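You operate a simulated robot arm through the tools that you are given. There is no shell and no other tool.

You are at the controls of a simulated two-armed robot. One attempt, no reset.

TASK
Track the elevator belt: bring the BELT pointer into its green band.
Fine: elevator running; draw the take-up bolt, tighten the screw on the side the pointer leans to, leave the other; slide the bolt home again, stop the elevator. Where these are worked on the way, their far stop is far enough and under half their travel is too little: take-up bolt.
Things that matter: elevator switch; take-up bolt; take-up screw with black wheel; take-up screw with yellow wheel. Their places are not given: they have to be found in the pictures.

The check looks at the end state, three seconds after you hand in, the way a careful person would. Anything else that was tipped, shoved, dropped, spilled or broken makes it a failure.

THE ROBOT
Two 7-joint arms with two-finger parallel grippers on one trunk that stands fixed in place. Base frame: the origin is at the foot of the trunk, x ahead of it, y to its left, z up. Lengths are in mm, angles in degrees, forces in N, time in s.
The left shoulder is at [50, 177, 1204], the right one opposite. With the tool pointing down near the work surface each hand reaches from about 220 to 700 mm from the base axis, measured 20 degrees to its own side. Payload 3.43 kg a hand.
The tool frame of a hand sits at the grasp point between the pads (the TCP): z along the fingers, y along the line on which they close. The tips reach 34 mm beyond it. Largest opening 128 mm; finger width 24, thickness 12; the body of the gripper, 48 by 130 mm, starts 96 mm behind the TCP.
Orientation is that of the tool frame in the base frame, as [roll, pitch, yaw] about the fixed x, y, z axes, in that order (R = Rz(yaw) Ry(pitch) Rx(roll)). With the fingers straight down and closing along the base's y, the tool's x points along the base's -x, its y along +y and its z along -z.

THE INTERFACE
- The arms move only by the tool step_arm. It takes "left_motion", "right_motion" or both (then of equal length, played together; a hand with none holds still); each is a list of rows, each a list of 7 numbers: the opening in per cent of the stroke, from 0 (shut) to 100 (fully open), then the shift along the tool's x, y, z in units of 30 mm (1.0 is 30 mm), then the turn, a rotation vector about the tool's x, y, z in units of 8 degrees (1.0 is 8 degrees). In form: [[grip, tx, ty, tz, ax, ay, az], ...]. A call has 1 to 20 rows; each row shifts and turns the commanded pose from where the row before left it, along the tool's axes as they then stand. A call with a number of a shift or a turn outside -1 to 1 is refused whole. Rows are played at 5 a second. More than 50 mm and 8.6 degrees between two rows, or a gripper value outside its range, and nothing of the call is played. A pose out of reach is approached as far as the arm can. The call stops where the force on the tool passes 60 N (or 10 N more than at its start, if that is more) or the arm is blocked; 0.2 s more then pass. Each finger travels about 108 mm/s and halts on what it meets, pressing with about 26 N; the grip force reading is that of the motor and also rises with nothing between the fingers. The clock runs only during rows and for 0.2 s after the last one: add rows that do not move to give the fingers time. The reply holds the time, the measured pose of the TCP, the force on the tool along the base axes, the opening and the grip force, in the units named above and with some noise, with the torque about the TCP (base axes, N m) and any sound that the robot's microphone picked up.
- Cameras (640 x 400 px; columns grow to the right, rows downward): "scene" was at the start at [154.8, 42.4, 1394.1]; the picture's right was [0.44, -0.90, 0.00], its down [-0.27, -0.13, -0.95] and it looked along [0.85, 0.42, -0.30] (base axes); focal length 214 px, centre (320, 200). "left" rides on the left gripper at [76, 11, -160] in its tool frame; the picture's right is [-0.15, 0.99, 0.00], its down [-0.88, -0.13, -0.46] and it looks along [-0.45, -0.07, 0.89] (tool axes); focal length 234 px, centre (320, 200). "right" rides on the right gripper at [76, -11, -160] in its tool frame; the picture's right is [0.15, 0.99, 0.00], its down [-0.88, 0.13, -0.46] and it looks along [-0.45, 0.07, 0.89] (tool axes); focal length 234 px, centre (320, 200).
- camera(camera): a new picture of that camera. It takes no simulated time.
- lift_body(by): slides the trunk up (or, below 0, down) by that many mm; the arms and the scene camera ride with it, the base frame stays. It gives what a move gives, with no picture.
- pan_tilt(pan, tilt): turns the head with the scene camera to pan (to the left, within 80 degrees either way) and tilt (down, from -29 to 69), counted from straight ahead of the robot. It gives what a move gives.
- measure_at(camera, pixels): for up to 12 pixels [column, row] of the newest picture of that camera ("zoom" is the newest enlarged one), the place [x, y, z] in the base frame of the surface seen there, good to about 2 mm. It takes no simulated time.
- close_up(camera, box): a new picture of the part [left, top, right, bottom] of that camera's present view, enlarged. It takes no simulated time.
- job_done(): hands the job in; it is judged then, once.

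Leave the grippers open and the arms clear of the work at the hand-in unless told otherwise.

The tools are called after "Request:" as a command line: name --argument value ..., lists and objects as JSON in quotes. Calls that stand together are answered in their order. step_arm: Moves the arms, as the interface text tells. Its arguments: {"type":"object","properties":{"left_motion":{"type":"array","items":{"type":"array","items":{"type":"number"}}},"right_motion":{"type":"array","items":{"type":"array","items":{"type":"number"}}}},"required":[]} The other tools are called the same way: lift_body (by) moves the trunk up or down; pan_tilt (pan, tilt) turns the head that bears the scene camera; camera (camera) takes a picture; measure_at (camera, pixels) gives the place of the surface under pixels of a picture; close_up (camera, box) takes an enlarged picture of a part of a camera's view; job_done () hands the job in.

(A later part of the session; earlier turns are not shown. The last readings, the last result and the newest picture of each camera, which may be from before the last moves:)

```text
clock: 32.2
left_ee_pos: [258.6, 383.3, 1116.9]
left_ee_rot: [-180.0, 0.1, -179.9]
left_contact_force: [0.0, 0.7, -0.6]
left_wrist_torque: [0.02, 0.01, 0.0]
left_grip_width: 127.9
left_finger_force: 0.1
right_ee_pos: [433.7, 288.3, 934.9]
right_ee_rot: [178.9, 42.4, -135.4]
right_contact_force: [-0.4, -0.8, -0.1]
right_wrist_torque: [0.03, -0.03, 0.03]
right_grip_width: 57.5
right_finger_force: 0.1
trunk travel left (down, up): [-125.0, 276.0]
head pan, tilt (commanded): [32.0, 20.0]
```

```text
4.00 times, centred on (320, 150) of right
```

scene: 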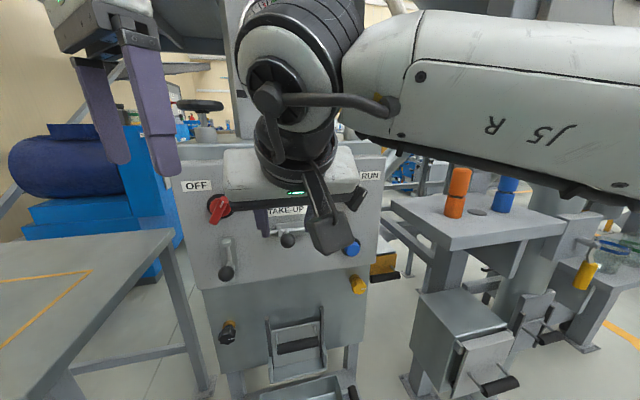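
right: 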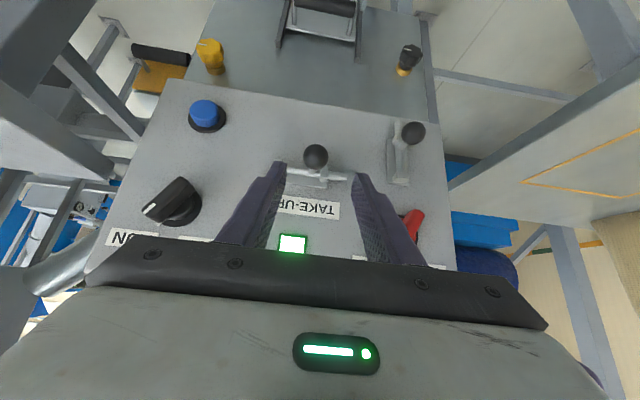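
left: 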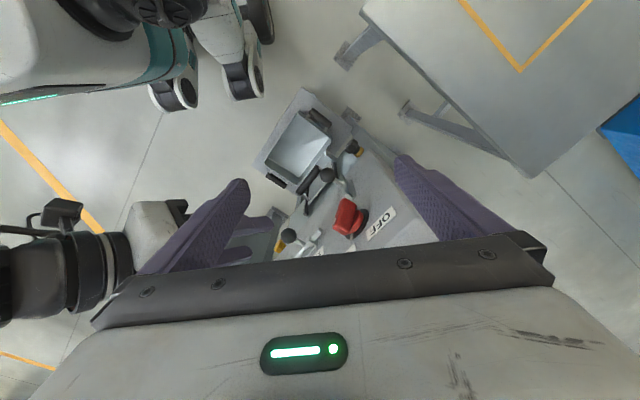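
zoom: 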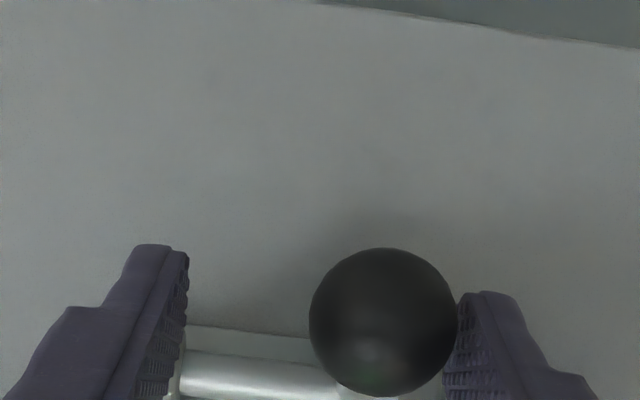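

The hand ended about 12 mm too far right (s≈103), with the left finger almost on the ball. I'll shift 12 mm left and 8 mm down to centre it.

Request:
step_arm --right_motion '[[45, 0, 0.2, 0, 0, 0, 0], [45, 0.09, 0.2, 0.1, 0, 0, 0], [45, 0.09, 0, 0.1, 0, 0, 0], [45, 0, 0, 0, 0, 0, 0]]'

Request:
close_up --camera "right" --box '[240, 120, 400, 220]'

```text
clock: 33.4
left_ee_pos: [258.2, 382.4, 1117.9]
left_ee_rot: [179.9, 0.1, -180.0]
left_contact_force: [0.7, 0.0, -0.8]
left_wrist_torque: [0.05, -0.01, 0.0]
left_grip_width: 128.0
left_finger_force: 0.2
right_ee_pos: [442.6, 286.6, 930.9]
right_ee_rot: [178.1, 42.7, -137.8]
right_contact_force: [-1.3, 0.7, 0.7]
right_wrist_torque: [0.02, -0.02, 0.01]
right_grip_width: 58.1
right_finger_force: 0.3
trunk travel left (down, up): [-125.0, 276.0]
head pan, tilt (commanded): [32.0, 20.0]
stopped in row 4 (right hand): the arm was blocked; the commanded pose is now the measured one
```

```text
4.00 times, centred on (320, 170) of right
```

zoom: 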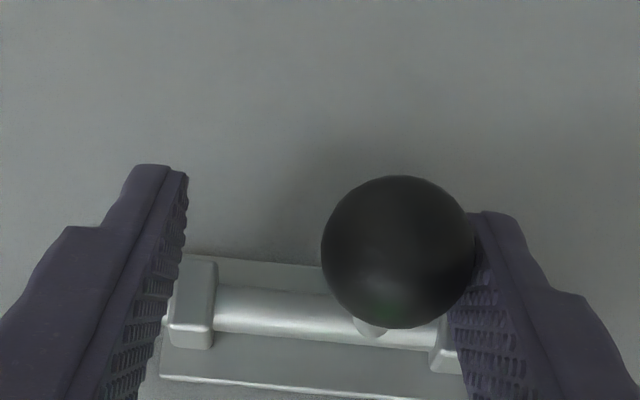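

The arm was blocked somewhere other than at the fingers. The tool force is about zero, but the hand did not go left. I'll look at the scene.

Request:
camera --camera "scene"

Request:
camera --camera "left"

```text
taken
```

scene: 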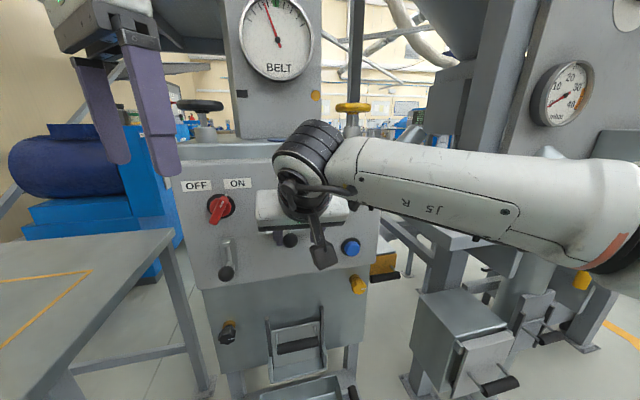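

```text
taken
```

left: 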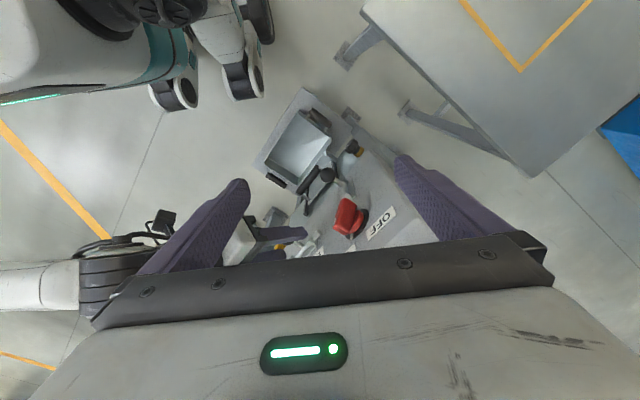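

I'll measure where the forearm runs, to see whether it is near the orange cylinder, the panel or the yellow wheel.

Request:
measure_at --camera "scene" --pixels '[[310, 140], [345, 165], [400, 180], [450, 185], [500, 190], [550, 205], [600, 215], [400, 145], [550, 165], [460, 230], [310, 190], [290, 205]]'

Request:
pan_tilt --pan -5 --tilt 25

Request:
camera --camera "scene"

```text
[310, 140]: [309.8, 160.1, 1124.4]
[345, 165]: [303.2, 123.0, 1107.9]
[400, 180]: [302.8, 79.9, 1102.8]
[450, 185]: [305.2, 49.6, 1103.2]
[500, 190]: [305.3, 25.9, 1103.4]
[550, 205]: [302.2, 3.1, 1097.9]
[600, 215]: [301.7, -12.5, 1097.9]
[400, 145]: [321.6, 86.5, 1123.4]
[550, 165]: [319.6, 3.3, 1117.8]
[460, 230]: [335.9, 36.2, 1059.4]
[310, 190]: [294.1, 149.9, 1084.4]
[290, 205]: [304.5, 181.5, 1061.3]
```

```text
clock: 34.4
left_ee_pos: [258.6, 382.9, 1118.1]
left_ee_rot: [-180.0, 0.1, 179.9]
left_contact_force: [-0.3, -0.2, -0.2]
left_wrist_torque: [0.02, 0.0, -0.02]
left_grip_width: 128.2
left_finger_force: 0.0
right_ee_pos: [442.3, 285.3, 930.7]
right_ee_rot: [178.1, 42.8, -137.7]
right_contact_force: [-0.3, 1.0, -0.3]
right_wrist_torque: [0.01, -0.01, -0.03]
right_grip_width: 57.6
right_finger_force: 0.1
trunk travel left (down, up): [-125.0, 276.0]
head pan, tilt (commanded): [-5.0, 25.0]
```

```text
taken
```

scene: 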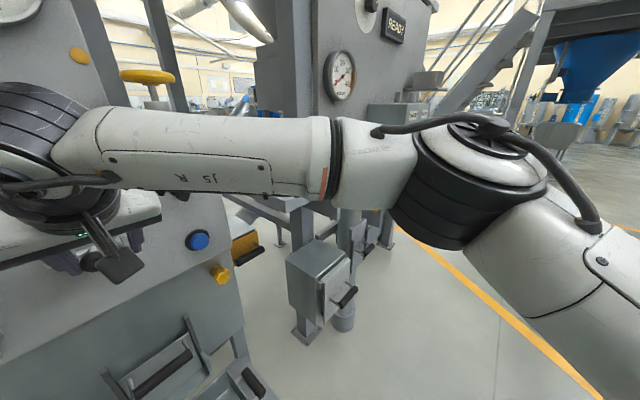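

The forearm itself is in free air. I'll measure the elbow and upper arm, and look for anything touching there.

Request:
measure_at --camera "scene" --pixels '[[310, 160], [380, 165], [430, 200], [480, 140], [520, 230], [580, 260], [60, 130], [30, 190], [110, 260], [90, 210], [150, 75], [60, 240]]'

Request:
pan_tilt --pan -40 --tilt 35

Request:
camera --camera "scene"

Request:
pan_tilt --pan 30 --tilt 60

Request:
camera --camera "scene"

```text
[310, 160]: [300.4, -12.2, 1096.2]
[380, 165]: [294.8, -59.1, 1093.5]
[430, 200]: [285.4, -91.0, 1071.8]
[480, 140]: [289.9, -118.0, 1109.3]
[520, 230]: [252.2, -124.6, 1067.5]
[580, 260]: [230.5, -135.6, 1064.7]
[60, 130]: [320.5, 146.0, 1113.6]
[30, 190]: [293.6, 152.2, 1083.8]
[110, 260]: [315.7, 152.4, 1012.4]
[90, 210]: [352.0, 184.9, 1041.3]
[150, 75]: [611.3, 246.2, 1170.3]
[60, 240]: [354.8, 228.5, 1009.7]
```

```text
clock: 35.4
left_ee_pos: [257.8, 382.9, 1117.4]
left_ee_rot: [-179.9, 0.1, 180.0]
left_contact_force: [1.1, -0.4, -0.6]
left_wrist_torque: [0.03, 0.01, 0.01]
left_grip_width: 127.9
left_finger_force: 0.0
right_ee_pos: [442.8, 285.6, 930.6]
right_ee_rot: [178.2, 42.9, -137.8]
right_contact_force: [0.1, 0.1, -0.1]
right_wrist_torque: [-0.03, -0.03, -0.01]
right_grip_width: 57.6
right_finger_force: 0.0
trunk travel left (down, up): [-125.0, 276.0]
head pan, tilt (commanded): [-40.0, 35.0]
```

```text
taken
```

scene: 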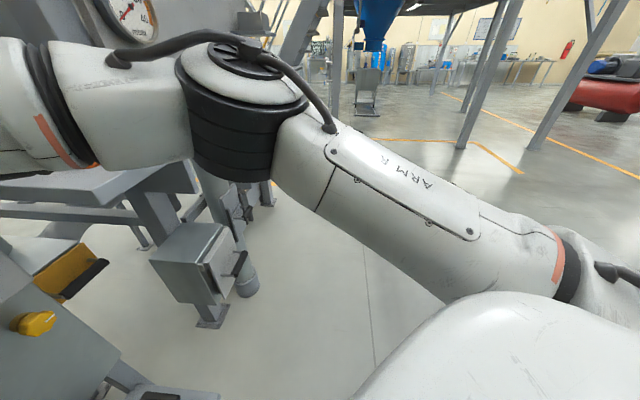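

```text
clock: 36.8
left_ee_pos: [258.5, 383.3, 1118.5]
left_ee_rot: [180.0, 0.1, -179.9]
left_contact_force: [0.3, 0.2, -0.3]
left_wrist_torque: [0.01, 0.01, -0.01]
left_grip_width: 128.1
left_finger_force: 0.1
right_ee_pos: [442.1, 285.5, 930.4]
right_ee_rot: [178.2, 42.8, -137.7]
right_contact_force: [-0.6, 0.7, 0.6]
right_wrist_torque: [-0.01, 0.01, -0.03]
right_grip_width: 57.6
right_finger_force: 0.1
trunk travel left (down, up): [-125.0, 276.0]
head pan, tilt (commanded): [30.0, 60.0]
```

```text
taken
```

scene: 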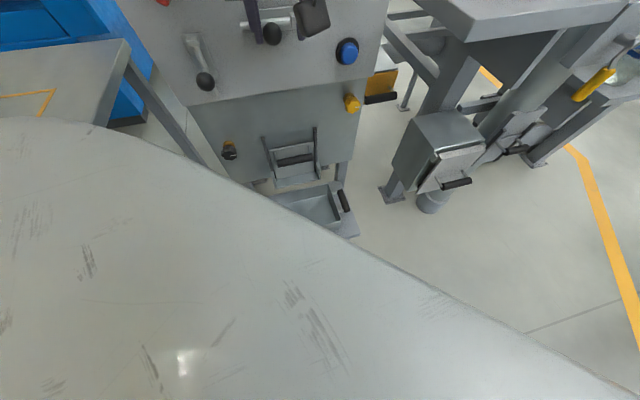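

The arm seems to be at a joint limit in this folded posture rather than touching anything. The left arm will need the trunk higher for the wheel anyway. So I'll back the right hand out along its fingers and then raise the trunk again.

Request:
step_arm --right_motion '[[45, 0, -0.1, -0.6, 0, 0, 0], [45, 0, 0, -0.8, 0, 0, 0], [45, 0, 0, -0.8, 0, 0, 0], [45, 0, 0, -0.8, 0, 0, 0], [45, 0, 0, 0, 0, 0, 0]]'

```text
clock: 38.0
left_ee_pos: [258.5, 382.9, 1118.4]
left_ee_rot: [180.0, 0.1, 179.9]
left_contact_force: [-0.1, 0.5, 0.3]
left_wrist_torque: [0.02, -0.03, 0.01]
left_grip_width: 127.9
left_finger_force: 0.0
right_ee_pos: [399.2, 240.3, 993.5]
right_ee_rot: [178.3, 42.6, -137.7]
right_contact_force: [0.4, 0.0, 0.6]
right_wrist_torque: [-0.02, -0.01, 0.01]
right_grip_width: 57.4
right_finger_force: 0.1
trunk travel left (down, up): [-125.0, 276.0]
head pan, tilt (commanded): [30.0, 60.0]
```

The right hand is clear at (399,240,993). I'll raise the trunk by 250 mm.

Request:
lift_body --by 250

Request:
pan_tilt --pan 30 --tilt 35

Request:
camera --camera "scene"

```text
clock: 40.6
left_ee_pos: [259.3, 383.5, 1366.9]
left_ee_rot: [-180.0, 0.1, -179.9]
left_contact_force: [0.4, 0.2, -0.5]
left_wrist_torque: [-0.02, -0.04, -0.01]
left_grip_width: 128.2
left_finger_force: 0.1
right_ee_pos: [398.4, 241.0, 1244.4]
right_ee_rot: [178.4, 42.7, -137.5]
right_contact_force: [-0.2, -0.9, -0.5]
right_wrist_torque: [0.02, 0.02, 0.03]
right_grip_width: 57.4
right_finger_force: 0.1
trunk travel left (down, up): [-375.0, 26.0]
head pan, tilt (commanded): [30.0, 60.0]
```

```text
clock: 41.5
left_ee_pos: [258.4, 381.9, 1367.4]
left_ee_rot: [180.0, 0.2, -179.9]
left_contact_force: [-0.2, 0.4, -0.2]
left_wrist_torque: [0.02, 0.0, 0.0]
left_grip_width: 128.1
left_finger_force: 0.1
right_ee_pos: [398.1, 241.4, 1244.4]
right_ee_rot: [178.4, 42.7, -137.4]
right_contact_force: [0.5, -0.1, 0.6]
right_wrist_torque: [-0.02, 0.0, 0.03]
right_grip_width: 57.6
right_finger_force: 0.1
trunk travel left (down, up): [-375.0, 26.0]
head pan, tilt (commanded): [30.0, 35.0]
```

```text
taken
```

scene: 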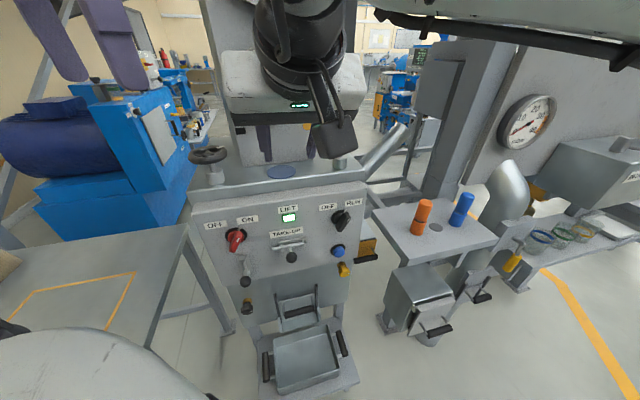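

There is a clear view, the lamp is on and the bolt is visible. I'll pitch the right hand to about 23° from straight down and descend to a standoff above and in front of the ball.

Request:
step_arm --right_motion '[[45, 0, 0, 0, 0, 0.83, 0], [45, 0, 0, 0, 0, 0.83, 0], [45, 0, 0, 0, 0, 0.83, 0], [45, 0.222, 0.067, 0.789, 0, 0, 0], [45, 0.222, 0.067, 0.789, 0, 0, 0], [45, 0.222, 0.067, 0.789, 0, 0, 0], [45, 0.222, 0.067, 0.789, 0, 0, 0], [45, 0.222, 0.067, 0.789, 0, 0, 0], [45, 0.222, 0.067, 0.789, 0, 0, 0], [45, 0.222, 0.067, 0.789, 0, 0, 0], [45, 0.222, 0.067, 0.789, 0, 0, 0], [45, 0.222, 0.067, 0.789, 0, 0, 0], [45, 0.222, 0.067, 0.789, 0, 0, 0], [45, 0, 0, 0, 0, 0, 0]]'

Request:
camera --camera "right"

Request:
camera --camera "scene"

```text
clock: 44.7
left_ee_pos: [258.4, 382.6, 1367.3]
left_ee_rot: [-180.0, 0.0, -180.0]
left_contact_force: [0.0, -0.2, -0.3]
left_wrist_torque: [0.01, -0.02, 0.04]
left_grip_width: 128.1
left_finger_force: 0.1
right_ee_pos: [457.3, 243.7, 1018.8]
right_ee_rot: [178.4, 23.5, -140.1]
right_contact_force: [-0.4, 0.5, -0.1]
right_wrist_torque: [-0.02, 0.04, -0.01]
right_grip_width: 57.4
right_finger_force: 0.1
right hand out of reach, approached as far as the arm can: row 10, 11, 12, 13
trunk travel left (down, up): [-375.0, 26.0]
head pan, tilt (commanded): [30.0, 35.0]
stopped in row 14 (right hand): the arm was blocked; the commanded pose is now the measured one
```

```text
taken
```

right: 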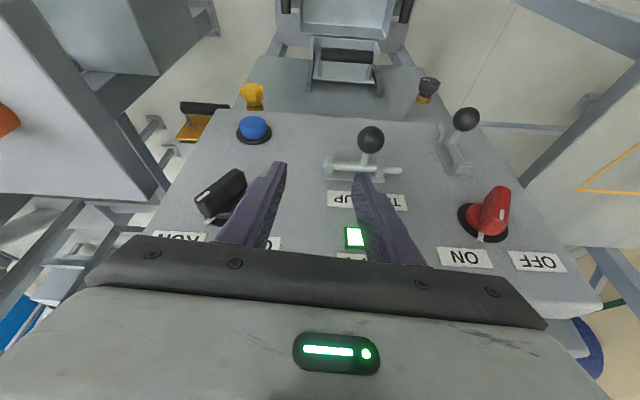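

```text
taken
```

scene: 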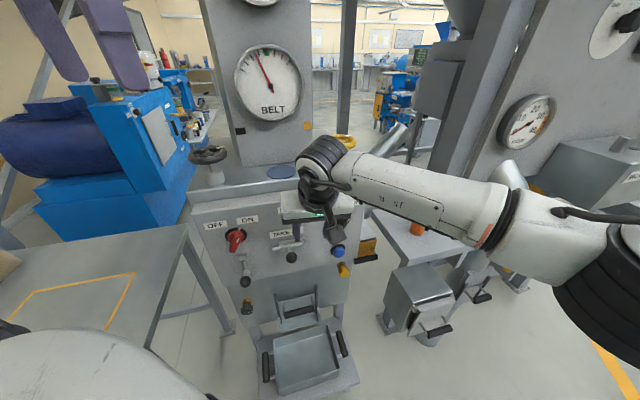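

The right arm again cannot reach that far left, but the bolt (heading about 35° left, radius about 520) lies well within the left arm's range. I'll retreat the right hand up, back and right, and bring in the left hand for the bolt.

Request:
step_arm --right_motion '[[45, 0.05, -0.625, -0.9, 0, 0, 0], [45, 0.3225, -0.625, -0.8225, 0, 0, 0], [45, 0.3225, -0.625, -0.8225, 0, 0, 0], [45, 0.3225, -0.625, -0.8225, 0, 0, 0], [45, 0.3225, -0.625, -0.8225, 0, 0, 0], [45, 0.3225, -0.625, -0.8225, 0, 0, 0], [45, 0.3225, -0.625, -0.8225, 0, 0, 0], [45, 0.3225, -0.625, -0.8225, 0, 0, 0], [45, 0, 0, 0, 0, 0, 0]]'

Request:
step_arm --left_motion '[[50, 0, 0, 0, 0, 0, -0.94], [50, 0, 0, 0, 0, 0, -0.94], [50, 0, 0, 0, 0, 0, -0.94], [50, 0, 0, 0, 0, 0, -0.94], [50, 0, 0, 0, 0, 0, -0.94], [50, 0, 0, 0, 0, 0, -0.94], [50, 0, 0, 0, 0, 0, 0]]'

Request:
camera --camera "scene"

```text
clock: 46.7
left_ee_pos: [258.4, 383.2, 1366.2]
left_ee_rot: [179.9, 0.2, -180.0]
left_contact_force: [-0.2, 0.0, 0.5]
left_wrist_torque: [-0.03, 0.03, 0.02]
left_grip_width: 128.0
left_finger_force: 0.1
right_ee_pos: [443.0, 33.7, 1168.6]
right_ee_rot: [178.7, 23.4, -139.7]
right_contact_force: [-1.4, -0.1, -0.2]
right_wrist_torque: [0.0, 0.02, -0.01]
right_grip_width: 57.7
right_finger_force: 0.0
trunk travel left (down, up): [-375.0, 26.0]
head pan, tilt (commanded): [30.0, 35.0]
```

```text
clock: 48.3
left_ee_pos: [257.9, 382.5, 1367.5]
left_ee_rot: [-179.9, 0.2, -134.8]
left_contact_force: [0.3, -0.7, 0.2]
left_wrist_torque: [-0.03, 0.0, 0.04]
left_grip_width: 63.9
left_finger_force: 0.1
right_ee_pos: [443.8, 35.3, 1169.8]
right_ee_rot: [178.5, 23.6, -139.6]
right_contact_force: [-0.7, -0.7, 0.0]
right_wrist_torque: [0.0, -0.03, 0.02]
right_grip_width: 57.7
right_finger_force: 0.1
trunk travel left (down, up): [-375.0, 26.0]
head pan, tilt (commanded): [30.0, 35.0]
```

```text
taken
```

scene: 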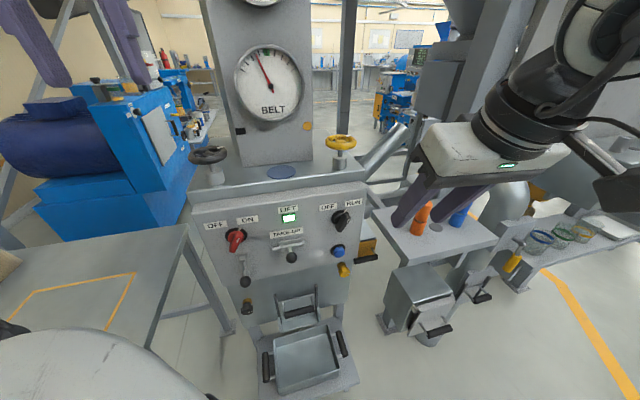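

The right hand is parked clear and the left hand yawed fine. Next I'll pitch the left hand 20° and descend to the standoff in front of the ball.

Request:
step_arm --left_motion '[[50, 0, 0, 0, 0, -0.83, 0], [50, 0, 0, 0, 0, -0.83, 0], [50, 0, 0, 0, 0, -0.83, 0], [50, 0.234, -0.426, 0.845, 0, 0, 0], [50, 0.234, -0.426, 0.845, 0, 0, 0], [50, 0.234, -0.426, 0.845, 0, 0, 0], [50, 0.234, -0.426, 0.845, 0, 0, 0], [50, 0.234, -0.426, 0.845, 0, 0, 0], [50, 0.234, -0.426, 0.845, 0, 0, 0], [50, 0.234, -0.426, 0.845, 0, 0, 0], [50, 0.234, -0.426, 0.845, 0, 0, 0], [50, 0.234, -0.426, 0.845, 0, 0, 0], [50, 0.234, -0.426, 0.845, 0, 0, 0], [50, 0.234, -0.426, 0.845, 0, 0, 0], [50, 0.234, -0.426, 0.845, 0, 0, 0], [50, 0.234, -0.426, 0.845, 0, 0, 0], [50, 0.234, -0.426, 0.845, 0, 0, 0], [50, 0, 0, 0, 0, 0, 0]]'

Request:
camera --camera "left"

Request:
camera --camera "scene"

```text
clock: 52.1
left_ee_pos: [406.1, 275.7, 999.6]
left_ee_rot: [-179.9, 20.0, -134.8]
left_contact_force: [-0.1, 0.5, 0.0]
left_wrist_torque: [0.02, 0.0, -0.01]
left_grip_width: 63.9
left_finger_force: 0.1
right_ee_pos: [444.0, 34.8, 1169.8]
right_ee_rot: [178.7, 23.6, -139.6]
right_contact_force: [0.2, -0.7, -0.7]
right_wrist_torque: [0.02, -0.04, -0.01]
right_grip_width: 57.2
right_finger_force: 0.1
trunk travel left (down, up): [-375.0, 26.0]
head pan, tilt (commanded): [30.0, 35.0]
```

```text
taken
```

left: 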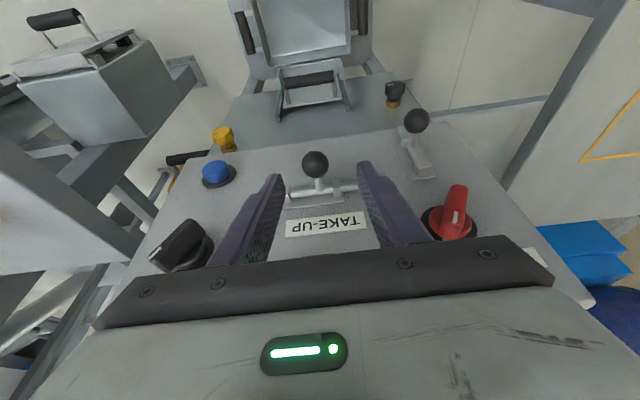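

```text
taken
```

scene: 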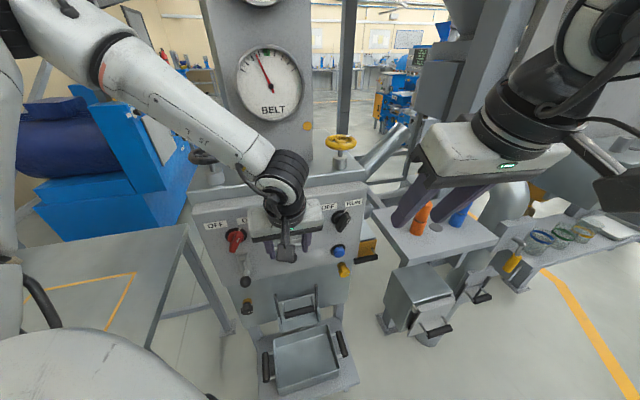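

The left hand reached the standoff exactly. The ball is at (316,163) in its picture. I'll measure it again.

Request:
measure_at --camera "left" --pixels '[[316, 153], [316, 163], [316, 174], [305, 163], [327, 163], [295, 192], [350, 187], [318, 183], [313, 183], [292, 190], [340, 188], [365, 186]]'

Request:
close_up --camera "left" --box '[256, 130, 384, 210]'

```text
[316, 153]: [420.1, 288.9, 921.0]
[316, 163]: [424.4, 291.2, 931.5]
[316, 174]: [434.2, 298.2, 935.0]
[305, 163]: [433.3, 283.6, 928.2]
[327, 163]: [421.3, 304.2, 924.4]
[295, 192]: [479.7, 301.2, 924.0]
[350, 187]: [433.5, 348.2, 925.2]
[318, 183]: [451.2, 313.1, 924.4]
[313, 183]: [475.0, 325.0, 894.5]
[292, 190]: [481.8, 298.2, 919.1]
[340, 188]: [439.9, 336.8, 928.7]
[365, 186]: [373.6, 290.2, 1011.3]
```

```text
5.00 times, centred on (320, 170) of left
```

zoom: 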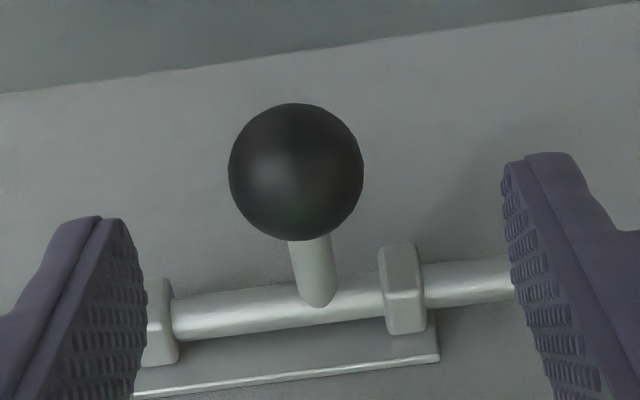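

The ball's centre is now at s≈94.5, z≈921, d≈50.5. My earlier finger contact seems to have nudged the bolt a few millimetres to the right, which shows it slides that way. I'll advance the left hand about 80 mm so the fingers straddle the ball.

Request:
step_arm --left_motion '[[50, -0.043, -0.019, 0.6625, 0, 0, 0], [50, -0.043, -0.019, 0.6625, 0, 0, 0], [50, -0.043, -0.019, 0.6625, 0, 0, 0], [50, -0.043, -0.019, 0.6625, 0, 0, 0], [50, 0, 0, 0, 0, 0, 0]]'

Request:
close_up --camera "left" --box '[240, 120, 400, 220]'

```text
clock: 53.3
left_ee_pos: [429.2, 298.9, 927.7]
left_ee_rot: [-179.8, 20.0, -134.8]
left_contact_force: [0.4, 0.5, 0.0]
left_wrist_torque: [0.01, 0.01, -0.01]
left_grip_width: 64.1
left_finger_force: 0.0
right_ee_pos: [443.9, 35.0, 1170.5]
right_ee_rot: [178.6, 23.6, -139.6]
right_contact_force: [0.3, -0.4, 0.7]
right_wrist_torque: [-0.04, 0.04, 0.02]
right_grip_width: 57.8
right_finger_force: 0.1
trunk travel left (down, up): [-375.0, 26.0]
head pan, tilt (commanded): [30.0, 35.0]
```

```text
4.00 times, centred on (320, 170) of left
```

zoom: 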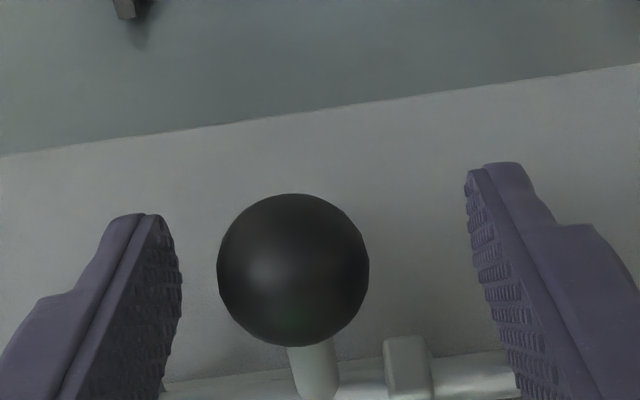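

The ball is between the fingers, nearer the right-hand one. I'll shift 4 mm right and close gently.

Request:
step_arm --left_motion '[[50, 0, -0.14, 0, 0, 0, 0], [35, 0, 0, 0, 0, 0, 0], [20, 0, 0, 0, 0, 0, 0], [15, 0, 0, 0, 0, 0, 0], [15, 0, 0, 0, 0, 0, 0]]'

Request:
close_up --camera "left" --box '[240, 120, 400, 220]'

```text
clock: 54.5
left_ee_pos: [432.1, 295.8, 925.7]
left_ee_rot: [-179.9, 20.0, -134.9]
left_contact_force: [0.5, -0.9, -0.6]
left_wrist_torque: [0.03, -0.02, 0.04]
left_grip_width: 29.3
left_finger_force: 44.7
right_ee_pos: [443.4, 35.4, 1169.3]
right_ee_rot: [178.6, 23.6, -139.7]
right_contact_force: [0.5, 0.0, -0.8]
right_wrist_torque: [-0.01, -0.04, -0.01]
right_grip_width: 57.4
right_finger_force: 0.1
trunk travel left (down, up): [-375.0, 26.0]
head pan, tilt (commanded): [30.0, 35.0]
```

```text
4.00 times, centred on (320, 170) of left
```

zoom: 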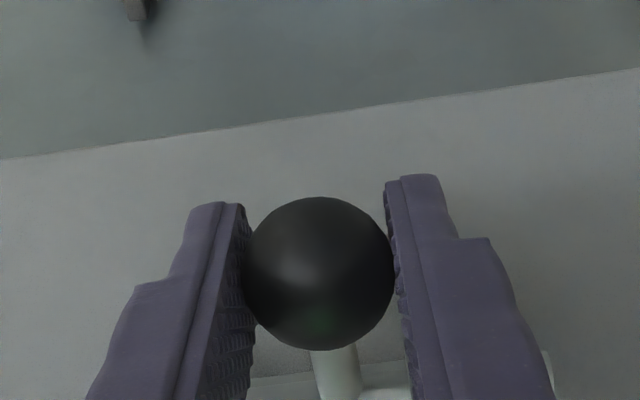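

The ball is gripped at a 29 mm width with s≈96.4. Now I'll slide it right to draw the bolt, 30 mm first.

Request:
step_arm --left_motion '[[15, 0, -0.25, 0, 0, 0, 0], [15, 0, -0.25, 0, 0, 0, 0], [15, 0, -0.25, 0, 0, 0, 0], [15, 0, -0.25, 0, 0, 0, 0], [15, 0, 0, 0, 0, 0, 0]]'

Request:
close_up --camera "left" --box '[240, 120, 400, 220]'

```text
clock: 55.7
left_ee_pos: [450.6, 278.0, 925.8]
left_ee_rot: [179.5, 19.8, -134.7]
left_contact_force: [-16.2, 16.6, -9.2]
left_wrist_torque: [0.38, 0.31, 0.02]
left_grip_width: 29.2
left_finger_force: 45.2
right_ee_pos: [443.5, 36.1, 1170.2]
right_ee_rot: [178.6, 23.5, -139.7]
right_contact_force: [-0.1, 0.1, -0.1]
right_wrist_torque: [-0.02, -0.01, 0.0]
right_grip_width: 57.6
right_finger_force: 0.1
trunk travel left (down, up): [-375.0, 26.0]
head pan, tilt (commanded): [30.0, 35.0]
```

```text
4.00 times, centred on (320, 170) of left
```

zoom: 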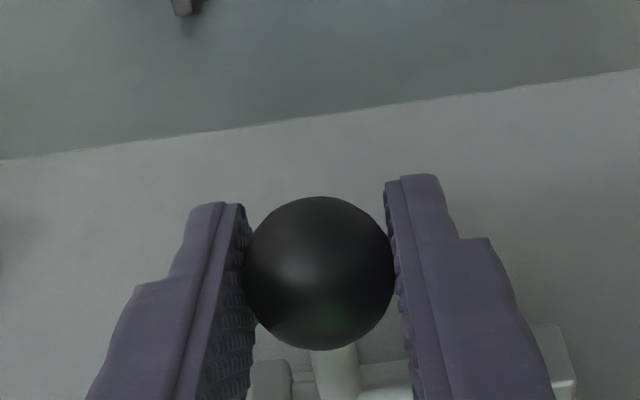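

The bolt is at s≈122 and resisting with about 23 N. I'll push a little more to confirm the far stop.

Request:
step_arm --left_motion '[[15, 0, -0.15, 0, 0, 0, 0], [15, 0, -0.15, 0, 0, 0, 0], [15, 0, 0, 0, 0, 0, 0]]'

Request:
close_up --camera "left" --box '[240, 120, 400, 220]'

Request:
close_up --camera "scene" --box '[190, 170, 390, 295]'

```text
clock: 56.5
left_ee_pos: [451.2, 277.3, 925.5]
left_ee_rot: [178.6, 19.9, -134.4]
left_contact_force: [-39.7, 33.2, 1.5]
left_wrist_torque: [-0.26, 0.6, 0.03]
left_grip_width: 29.2
left_finger_force: 45.1
right_ee_pos: [440.9, 37.1, 1171.3]
right_ee_rot: [178.9, 23.6, -139.5]
right_contact_force: [0.0, -0.2, -0.4]
right_wrist_torque: [0.02, 0.01, -0.05]
right_grip_width: 57.7
right_finger_force: 0.1
trunk travel left (down, up): [-375.0, 26.0]
head pan, tilt (commanded): [30.0, 35.0]
```

```text
4.00 times, centred on (320, 170) of left
```

zoom: 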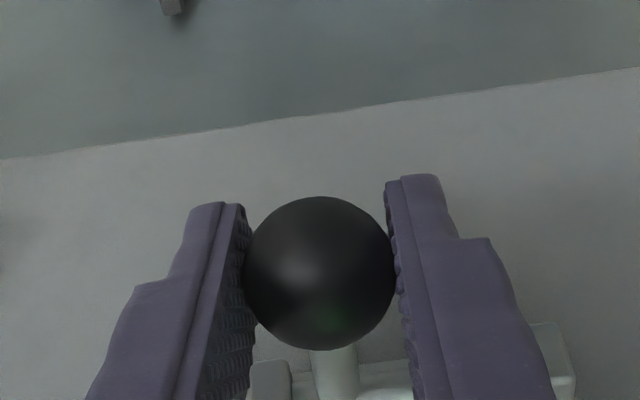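

```text
3.20 times, centred on (290, 232) of scene
```

zoom: 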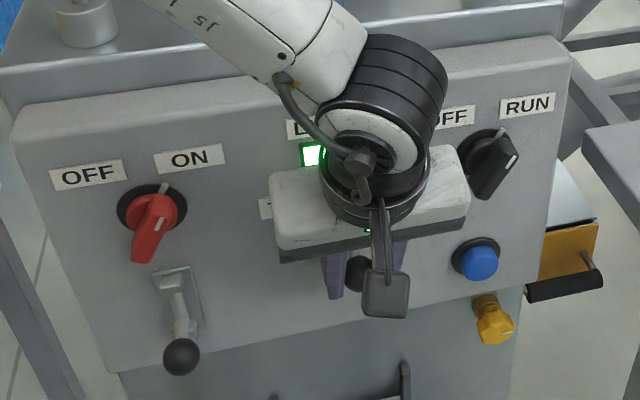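

The bolt is hard against its far stop at s≈123, about 32 mm from home. I'll ease the command back so the force drops, then open and retreat along the fingers.

Request:
step_arm --left_motion '[[15, 0, 0.18, 0, 0, 0, 0], [15, 0, 0.18, 0, 0, 0, 0], [50, 0, 0, 0, 0, 0, 0], [50, 0, 0, 0, 0, 0, 0], [50, 0, 0, 0, 0, 0, 0]]'

Request:
close_up --camera "left" --box '[240, 120, 400, 220]'

```text
clock: 57.7
left_ee_pos: [451.8, 273.1, 929.7]
left_ee_rot: [-179.8, 20.0, -134.9]
left_contact_force: [0.0, 0.0, 0.1]
left_wrist_torque: [0.0, -0.01, 0.02]
left_grip_width: 64.0
left_finger_force: 0.1
right_ee_pos: [443.4, 34.9, 1170.2]
right_ee_rot: [178.6, 23.5, -139.6]
right_contact_force: [-1.1, 1.0, 0.6]
right_wrist_torque: [-0.01, 0.0, 0.01]
right_grip_width: 57.5
right_finger_force: 0.1
trunk travel left (down, up): [-375.0, 26.0]
head pan, tilt (commanded): [30.0, 35.0]
```

```text
4.00 times, centred on (320, 170) of left
```

zoom: 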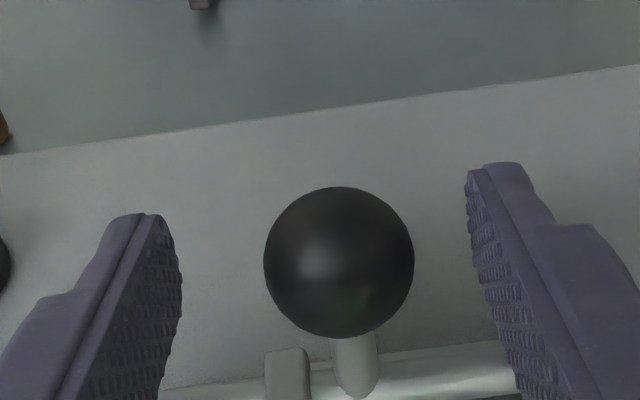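

The bolt is drawn, with the ball at s≈123. I'll retreat the left hand along its fingers, straighten it to point straight down, and rise above wheel height.

Request:
step_arm --left_motion '[[50, 0, 0.1, -0.8, 0, 0, 0], [50, 0, 0, -0.8, 0, 0, 0], [50, 0, 0, -0.8, 0, 0, 0], [50, 0, 0, -0.8, 0, 0, 0], [50, 0, 0, 0, 0, 0.83, 0], [50, 0, 0, 0, 0, 0.83, 0], [50, 0, 0, 0, 0, 0.83, 0], [50, 0, 0, -0.9, 0, 0, 0], [50, 0, 0, -0.9, 0, 0, 0], [50, 0, 0, -0.9, 0, 0, 0], [50, 0, 0, -0.9, 0, 0, 0], [50, 0, 0, -0.9, 0, 0, 0], [50, 0, 0, -0.9, 0, 0, 0], [50, 0, 0, -0.9, 0, 0, 0], [50, 0, 0, -0.9, 0, 0, 0], [50, 0, 0, -0.9, 0, 0, 0], [50, 0, 0, 0, 0, 0, 0]]'

Request:
close_up --camera "scene" --box '[190, 180, 370, 292]'

Request:
camera --camera "scene"

```text
clock: 61.3
left_ee_pos: [429.8, 252.5, 1261.3]
left_ee_rot: [-179.8, 0.0, -135.0]
left_contact_force: [-0.1, 0.0, 0.6]
left_wrist_torque: [0.03, -0.01, 0.01]
left_grip_width: 63.9
left_finger_force: 0.0
right_ee_pos: [443.7, 34.3, 1169.6]
right_ee_rot: [178.5, 23.5, -139.5]
right_contact_force: [0.1, -0.2, 0.3]
right_wrist_torque: [0.0, 0.06, 0.0]
right_grip_width: 57.6
right_finger_force: 0.0
trunk travel left (down, up): [-375.0, 26.0]
head pan, tilt (commanded): [30.0, 35.0]
```

```text
3.56 times, centred on (280, 236) of scene
```

zoom: 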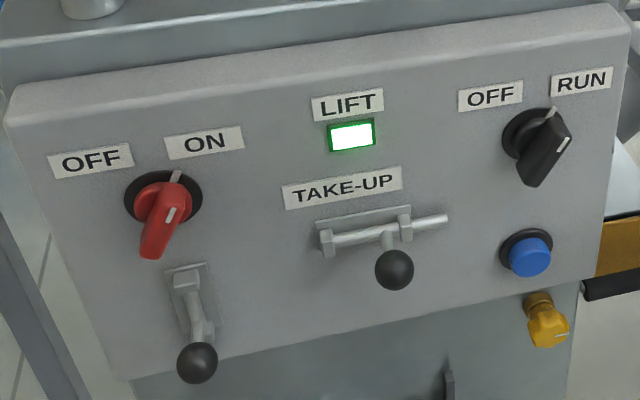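

```text
taken
```

scene: 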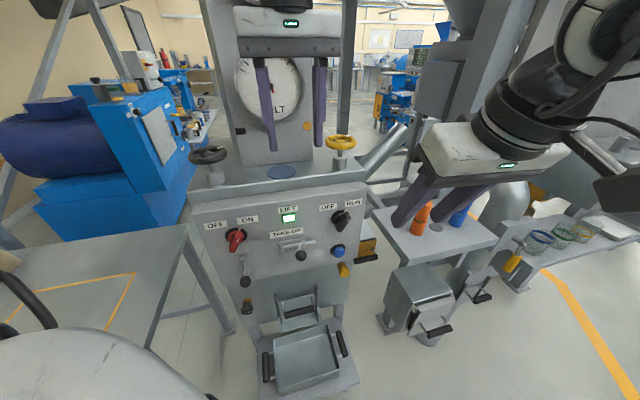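

The bolt shows fully drawn, with the rod sticking out on the right. Now I'll move the left hand over the black wheel at (414,490), staying above it with the fingers opened wider.

Request:
step_arm --left_motion '[[60, -0.6525, 0.746, -0.04, 0, 0, 0], [70, -0.6525, 0.746, -0.04, 0, 0, 0], [86, -0.6525, 0.746, -0.04, 0, 0, 0], [86, -0.6525, 0.746, -0.04, 0, 0, 0], [86, -0.6525, 0.746, -0.04, 0, 0, 0], [86, -0.6525, 0.746, -0.04, 0, 0, 0], [86, -0.6525, 0.746, -0.04, 0, 0, 0], [86, -0.6525, 0.746, -0.04, 0, 0, 0], [86, 0, 0, 0, 0, 0, 0]]'

Request:
camera --camera "left"

Request:
camera --camera "scene"

```text
clock: 63.3
left_ee_pos: [409.1, 489.9, 1269.6]
left_ee_rot: [-179.9, 0.1, -134.9]
left_contact_force: [-0.6, 0.1, 0.1]
left_wrist_torque: [0.04, 0.03, 0.0]
left_grip_width: 110.2
left_finger_force: 0.1
right_ee_pos: [444.7, 34.3, 1169.6]
right_ee_rot: [178.5, 23.6, -139.7]
right_contact_force: [-0.2, -1.2, 0.2]
right_wrist_torque: [0.03, 0.01, -0.01]
right_grip_width: 57.5
right_finger_force: 0.0
trunk travel left (down, up): [-375.0, 26.0]
head pan, tilt (commanded): [30.0, 35.0]
```

```text
taken
```

left: 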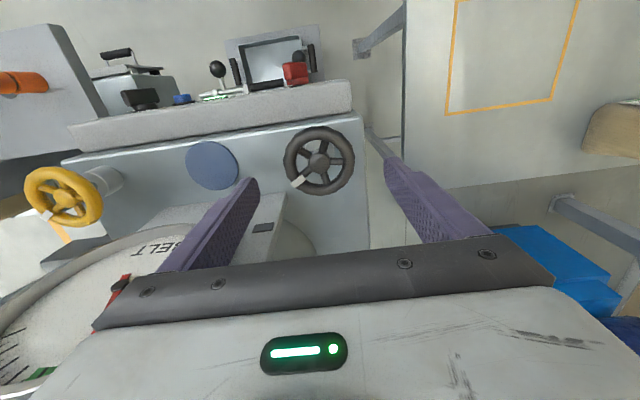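

```text
taken
```

scene: 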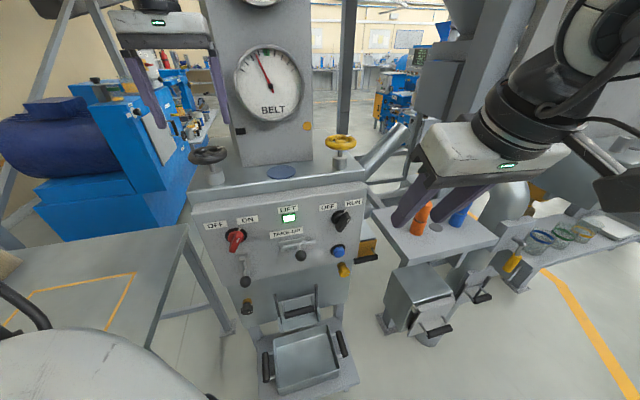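

The black wheel is clearly in the left picture at (320,160), with its white mark at (298,182). I'll measure its rim and hub.

Request:
close_up --camera "left" --box '[270, 110, 370, 210]'

Request:
measure_at --camera "left" --pixels '[[320, 160], [288, 160], [351, 158], [323, 130], [316, 191], [290, 150], [348, 172], [298, 182], [342, 140], [300, 137], [336, 185], [262, 227]]'

```text
4.00 times, centred on (320, 160) of left
```

zoom: 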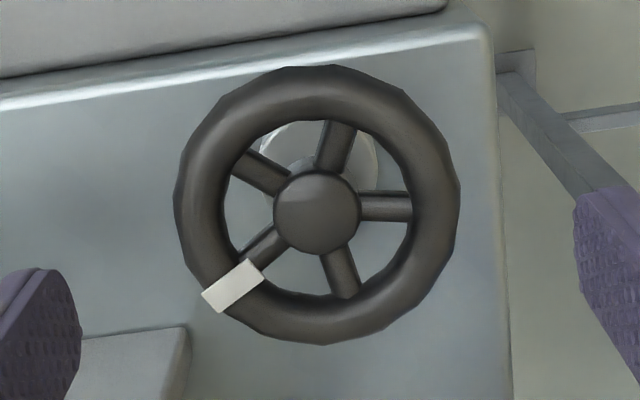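

```text
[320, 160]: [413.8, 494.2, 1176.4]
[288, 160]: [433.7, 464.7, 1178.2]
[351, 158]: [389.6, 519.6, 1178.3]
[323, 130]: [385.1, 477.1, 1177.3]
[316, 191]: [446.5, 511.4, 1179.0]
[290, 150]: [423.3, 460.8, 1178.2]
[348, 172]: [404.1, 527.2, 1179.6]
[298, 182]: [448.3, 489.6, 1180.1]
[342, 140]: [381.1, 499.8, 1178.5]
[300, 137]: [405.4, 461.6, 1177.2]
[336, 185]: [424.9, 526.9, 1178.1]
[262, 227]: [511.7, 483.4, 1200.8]
```

The wheel's centre is at (413.8,493.8), with its rim top at z≈1179, outer radius about 40 and the white mark pointing about −7° from +x. I'll centre the hand and descend to TCP z≈1179, with the tips at about 1145, still above the deck.

Request:
step_arm --left_motion '[[86, -0.203, -0.02, 0, 0, 0, 0], [86, 0, 0, 0.75, 0, 0, 0], [86, 0, 0, 0.75, 0, 0, 0], [86, 0, 0, 0.75, 0, 0, 0], [86, 0, 0, 0.75, 0, 0, 0], [86, 0, 0, 0, 0, 0, 0]]'

Request:
camera --camera "left"

```text
clock: 64.7
left_ee_pos: [417.2, 495.8, 1179.0]
left_ee_rot: [-179.8, 0.1, -134.9]
left_contact_force: [-0.3, 0.7, -0.6]
left_wrist_torque: [-0.01, 0.0, -0.01]
left_grip_width: 110.0
left_finger_force: 0.0
right_ee_pos: [444.0, 34.6, 1169.6]
right_ee_rot: [178.5, 23.5, -139.6]
right_contact_force: [0.0, -0.3, -0.1]
right_wrist_torque: [0.0, -0.05, -0.02]
right_grip_width: 57.6
right_finger_force: 0.1
trunk travel left (down, up): [-375.0, 26.0]
head pan, tilt (commanded): [30.0, 35.0]
```

```text
taken
```

left: 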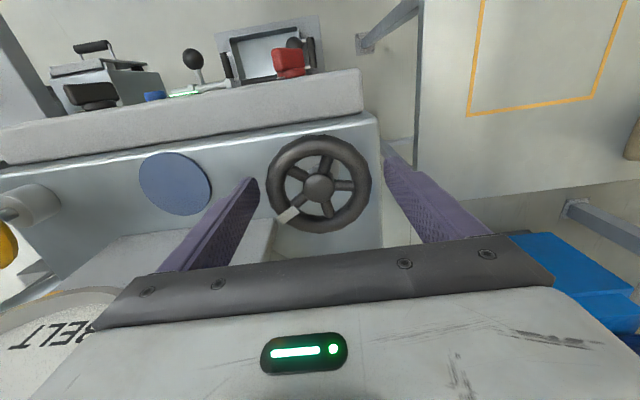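

I'm about 4 mm too far along n, so I'll correct that and close on the rim.

Request:
step_arm --left_motion '[[86, 0.127, 0.033, 0, 0, 0, 0], [70, 0, 0, 0, 0, 0, 0], [50, 0, 0, 0, 0, 0, 0], [40, 0, 0, 0, 0, 0, 0], [40, 0, 0, 0, 0, 0, 0]]'

Request:
camera --camera "left"

```text
clock: 65.9
left_ee_pos: [414.3, 492.7, 1178.5]
left_ee_rot: [-179.8, 0.1, -135.0]
left_contact_force: [5.6, -10.3, -6.5]
left_wrist_torque: [-0.63, -0.53, -0.04]
left_grip_width: 83.6
left_finger_force: 45.5
right_ee_pos: [445.2, 34.1, 1169.6]
right_ee_rot: [178.5, 23.5, -139.7]
right_contact_force: [-0.3, -0.1, 0.1]
right_wrist_torque: [-0.02, -0.02, 0.0]
right_grip_width: 57.5
right_finger_force: 0.1
trunk travel left (down, up): [-375.0, 26.0]
head pan, tilt (commanded): [30.0, 35.0]
```

```text
taken
```

left: 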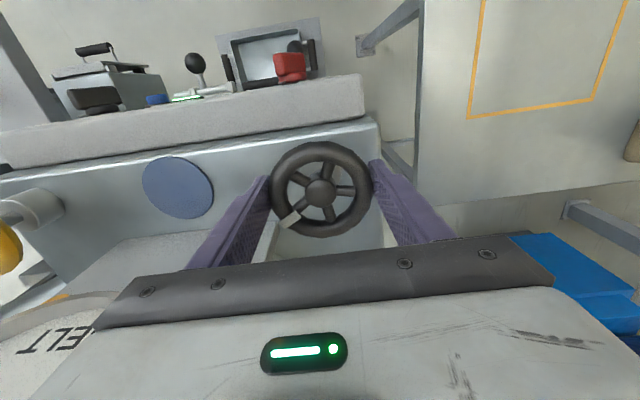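

The rim is gripped at 83.6 mm. I'll turn a small step clockwise as seen from above (tool az +) and check that the wheel follows and the pointer responds.

Request:
step_arm --left_motion '[[40, 0, 0, 0, 0, 0, 0.8], [40, 0, 0, 0, 0, 0, 0.8], [40, 0, 0, 0, 0, 0, 0.8], [40, 0, 0, 0, 0, 0, 0]]'

Request:
camera --camera "left"

Request:
close_up --camera "scene" --box '[200, 0, 340, 140]'

```text
clock: 66.9
left_ee_pos: [414.6, 493.5, 1178.2]
left_ee_rot: [179.9, -0.1, -154.2]
left_contact_force: [2.0, -10.4, -18.6]
left_wrist_torque: [0.08, -0.85, -0.05]
left_grip_width: 82.7
left_finger_force: 44.9
right_ee_pos: [445.8, 34.5, 1169.1]
right_ee_rot: [178.5, 23.6, -139.8]
right_contact_force: [-0.2, 0.5, -0.5]
right_wrist_torque: [-0.01, -0.03, 0.01]
right_grip_width: 57.5
right_finger_force: 0.2
trunk travel left (down, up): [-375.0, 26.0]
head pan, tilt (commanded): [30.0, 35.0]
```

```text
taken
```

left: 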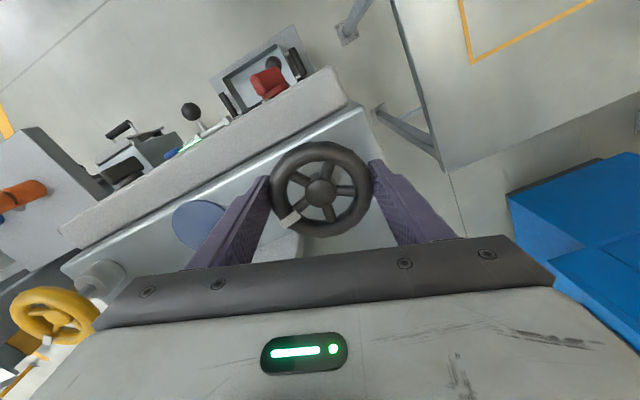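

```text
2.86 times, centred on (270, 70) of scene
```

zoom: 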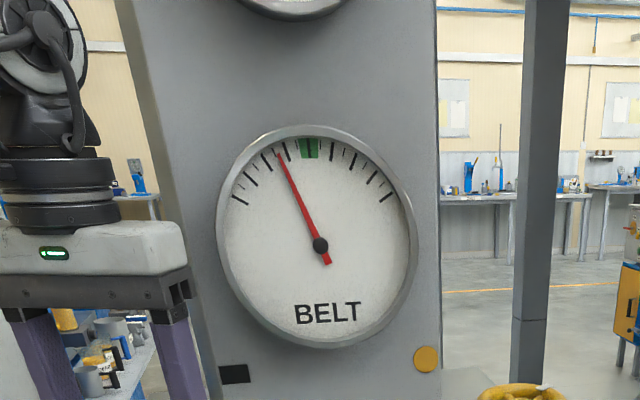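

The wheel follows, with the mark keeping its place in the picture. I'll look at the pointer tip more closely for a baseline and then turn further clockwise.

Request:
close_up --camera "scene" --box '[240, 40, 310, 100]'

Request:
step_arm --left_motion '[[40, 0, 0, 0, 0, 0, 0.9], [40, 0, 0, 0, 0, 0, 0.9], [40, 0, 0, 0, 0, 0, 0.9], [40, 0, 0, 0, 0, 0, 0.9], [40, 0, 0, 0, 0, 0, 0.9], [40, 0, 0, 0, 0, 0, 0]]'

Request:
close_up --camera "scene" --box '[240, 40, 310, 100]'

Request:
camera --camera "left"

```text
6.67 times, centred on (275, 70) of scene
```

zoom: 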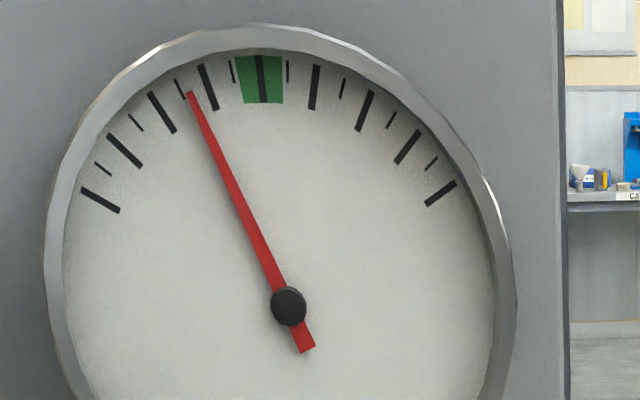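

```text
clock: 68.3
left_ee_pos: [413.4, 496.4, 1178.5]
left_ee_rot: [179.8, -0.2, 178.3]
left_contact_force: [-11.0, 32.4, 4.2]
left_wrist_torque: [-0.18, 1.24, 0.14]
left_grip_width: 83.2
left_finger_force: 44.5
left hand out of reach, approached as far as the arm can: row 4, 5
right_ee_pos: [443.1, 38.2, 1170.2]
right_ee_rot: [178.7, 23.4, -139.4]
right_contact_force: [-0.3, -0.8, 0.5]
right_wrist_torque: [0.01, 0.0, 0.01]
right_grip_width: 57.6
right_finger_force: 0.1
trunk travel left (down, up): [-375.0, 26.0]
head pan, tilt (commanded): [30.0, 35.0]
```

```text
6.67 times, centred on (275, 70) of scene
```

zoom: 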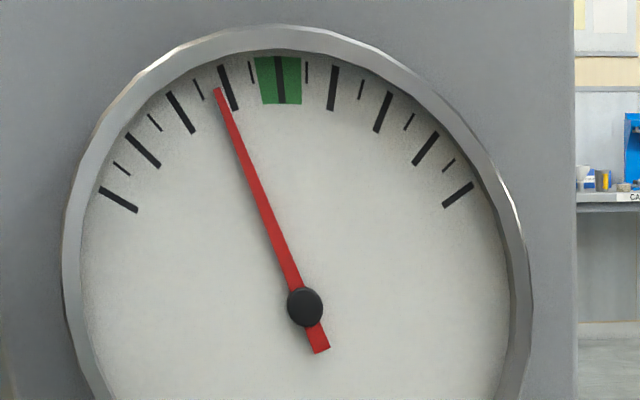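

```text
taken
```

left: 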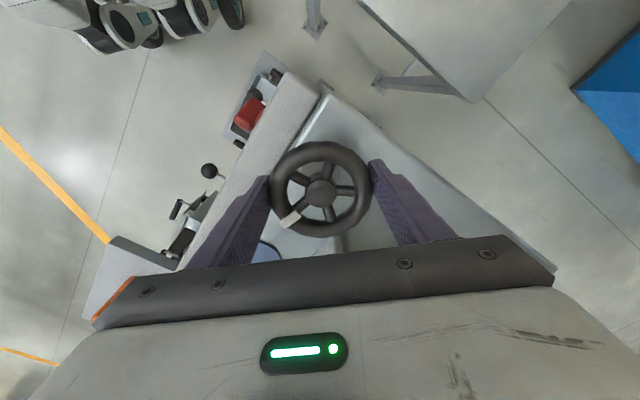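

Tightening clockwise moves the BELT pointer right, towards the green. It was about −1.5 ticks at the start and is now about −1.15 after roughly 47° of wheel turn, so about 150° more is needed. The wrist has run out of clockwise range. I'll open, turn the hand back counter-clockwise around the wheel, and grip again.

Request:
step_arm --left_motion '[[86, 0, 0, 0, 0, 0, 0], [86, 0, 0, 0, 0, 0, 0], [86, 0, 0, 0, 0, 0, 0]]'

Request:
camera --camera "left"

Request:
close_up --camera "scene" --box '[240, 40, 310, 100]'

```text
clock: 69.1
left_ee_pos: [415.7, 487.1, 1179.7]
left_ee_rot: [180.0, -0.1, 177.8]
left_contact_force: [0.2, 0.3, -0.7]
left_wrist_torque: [-0.05, -0.01, -0.03]
left_grip_width: 110.1
left_finger_force: 0.1
right_ee_pos: [444.4, 34.3, 1170.0]
right_ee_rot: [178.6, 23.5, -139.6]
right_contact_force: [0.1, 0.6, -1.0]
right_wrist_torque: [-0.03, 0.0, -0.01]
right_grip_width: 57.6
right_finger_force: 0.1
trunk travel left (down, up): [-375.0, 26.0]
head pan, tilt (commanded): [30.0, 35.0]
```

```text
taken
```

left: 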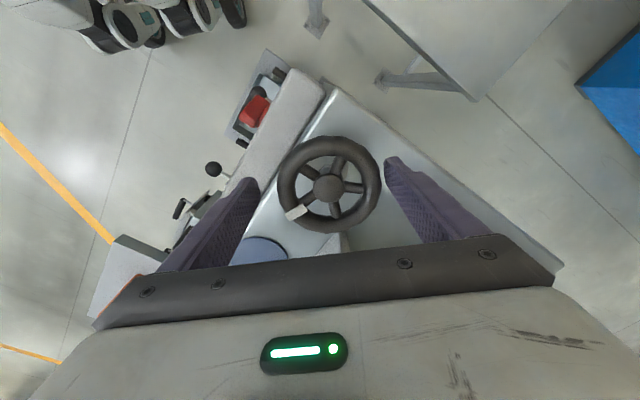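

```text
6.67 times, centred on (275, 70) of scene
```

zoom: 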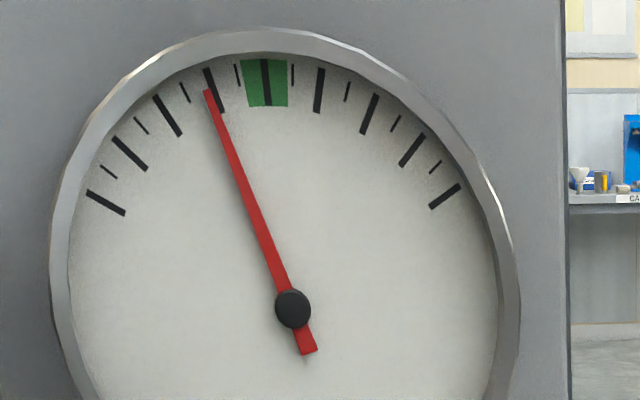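

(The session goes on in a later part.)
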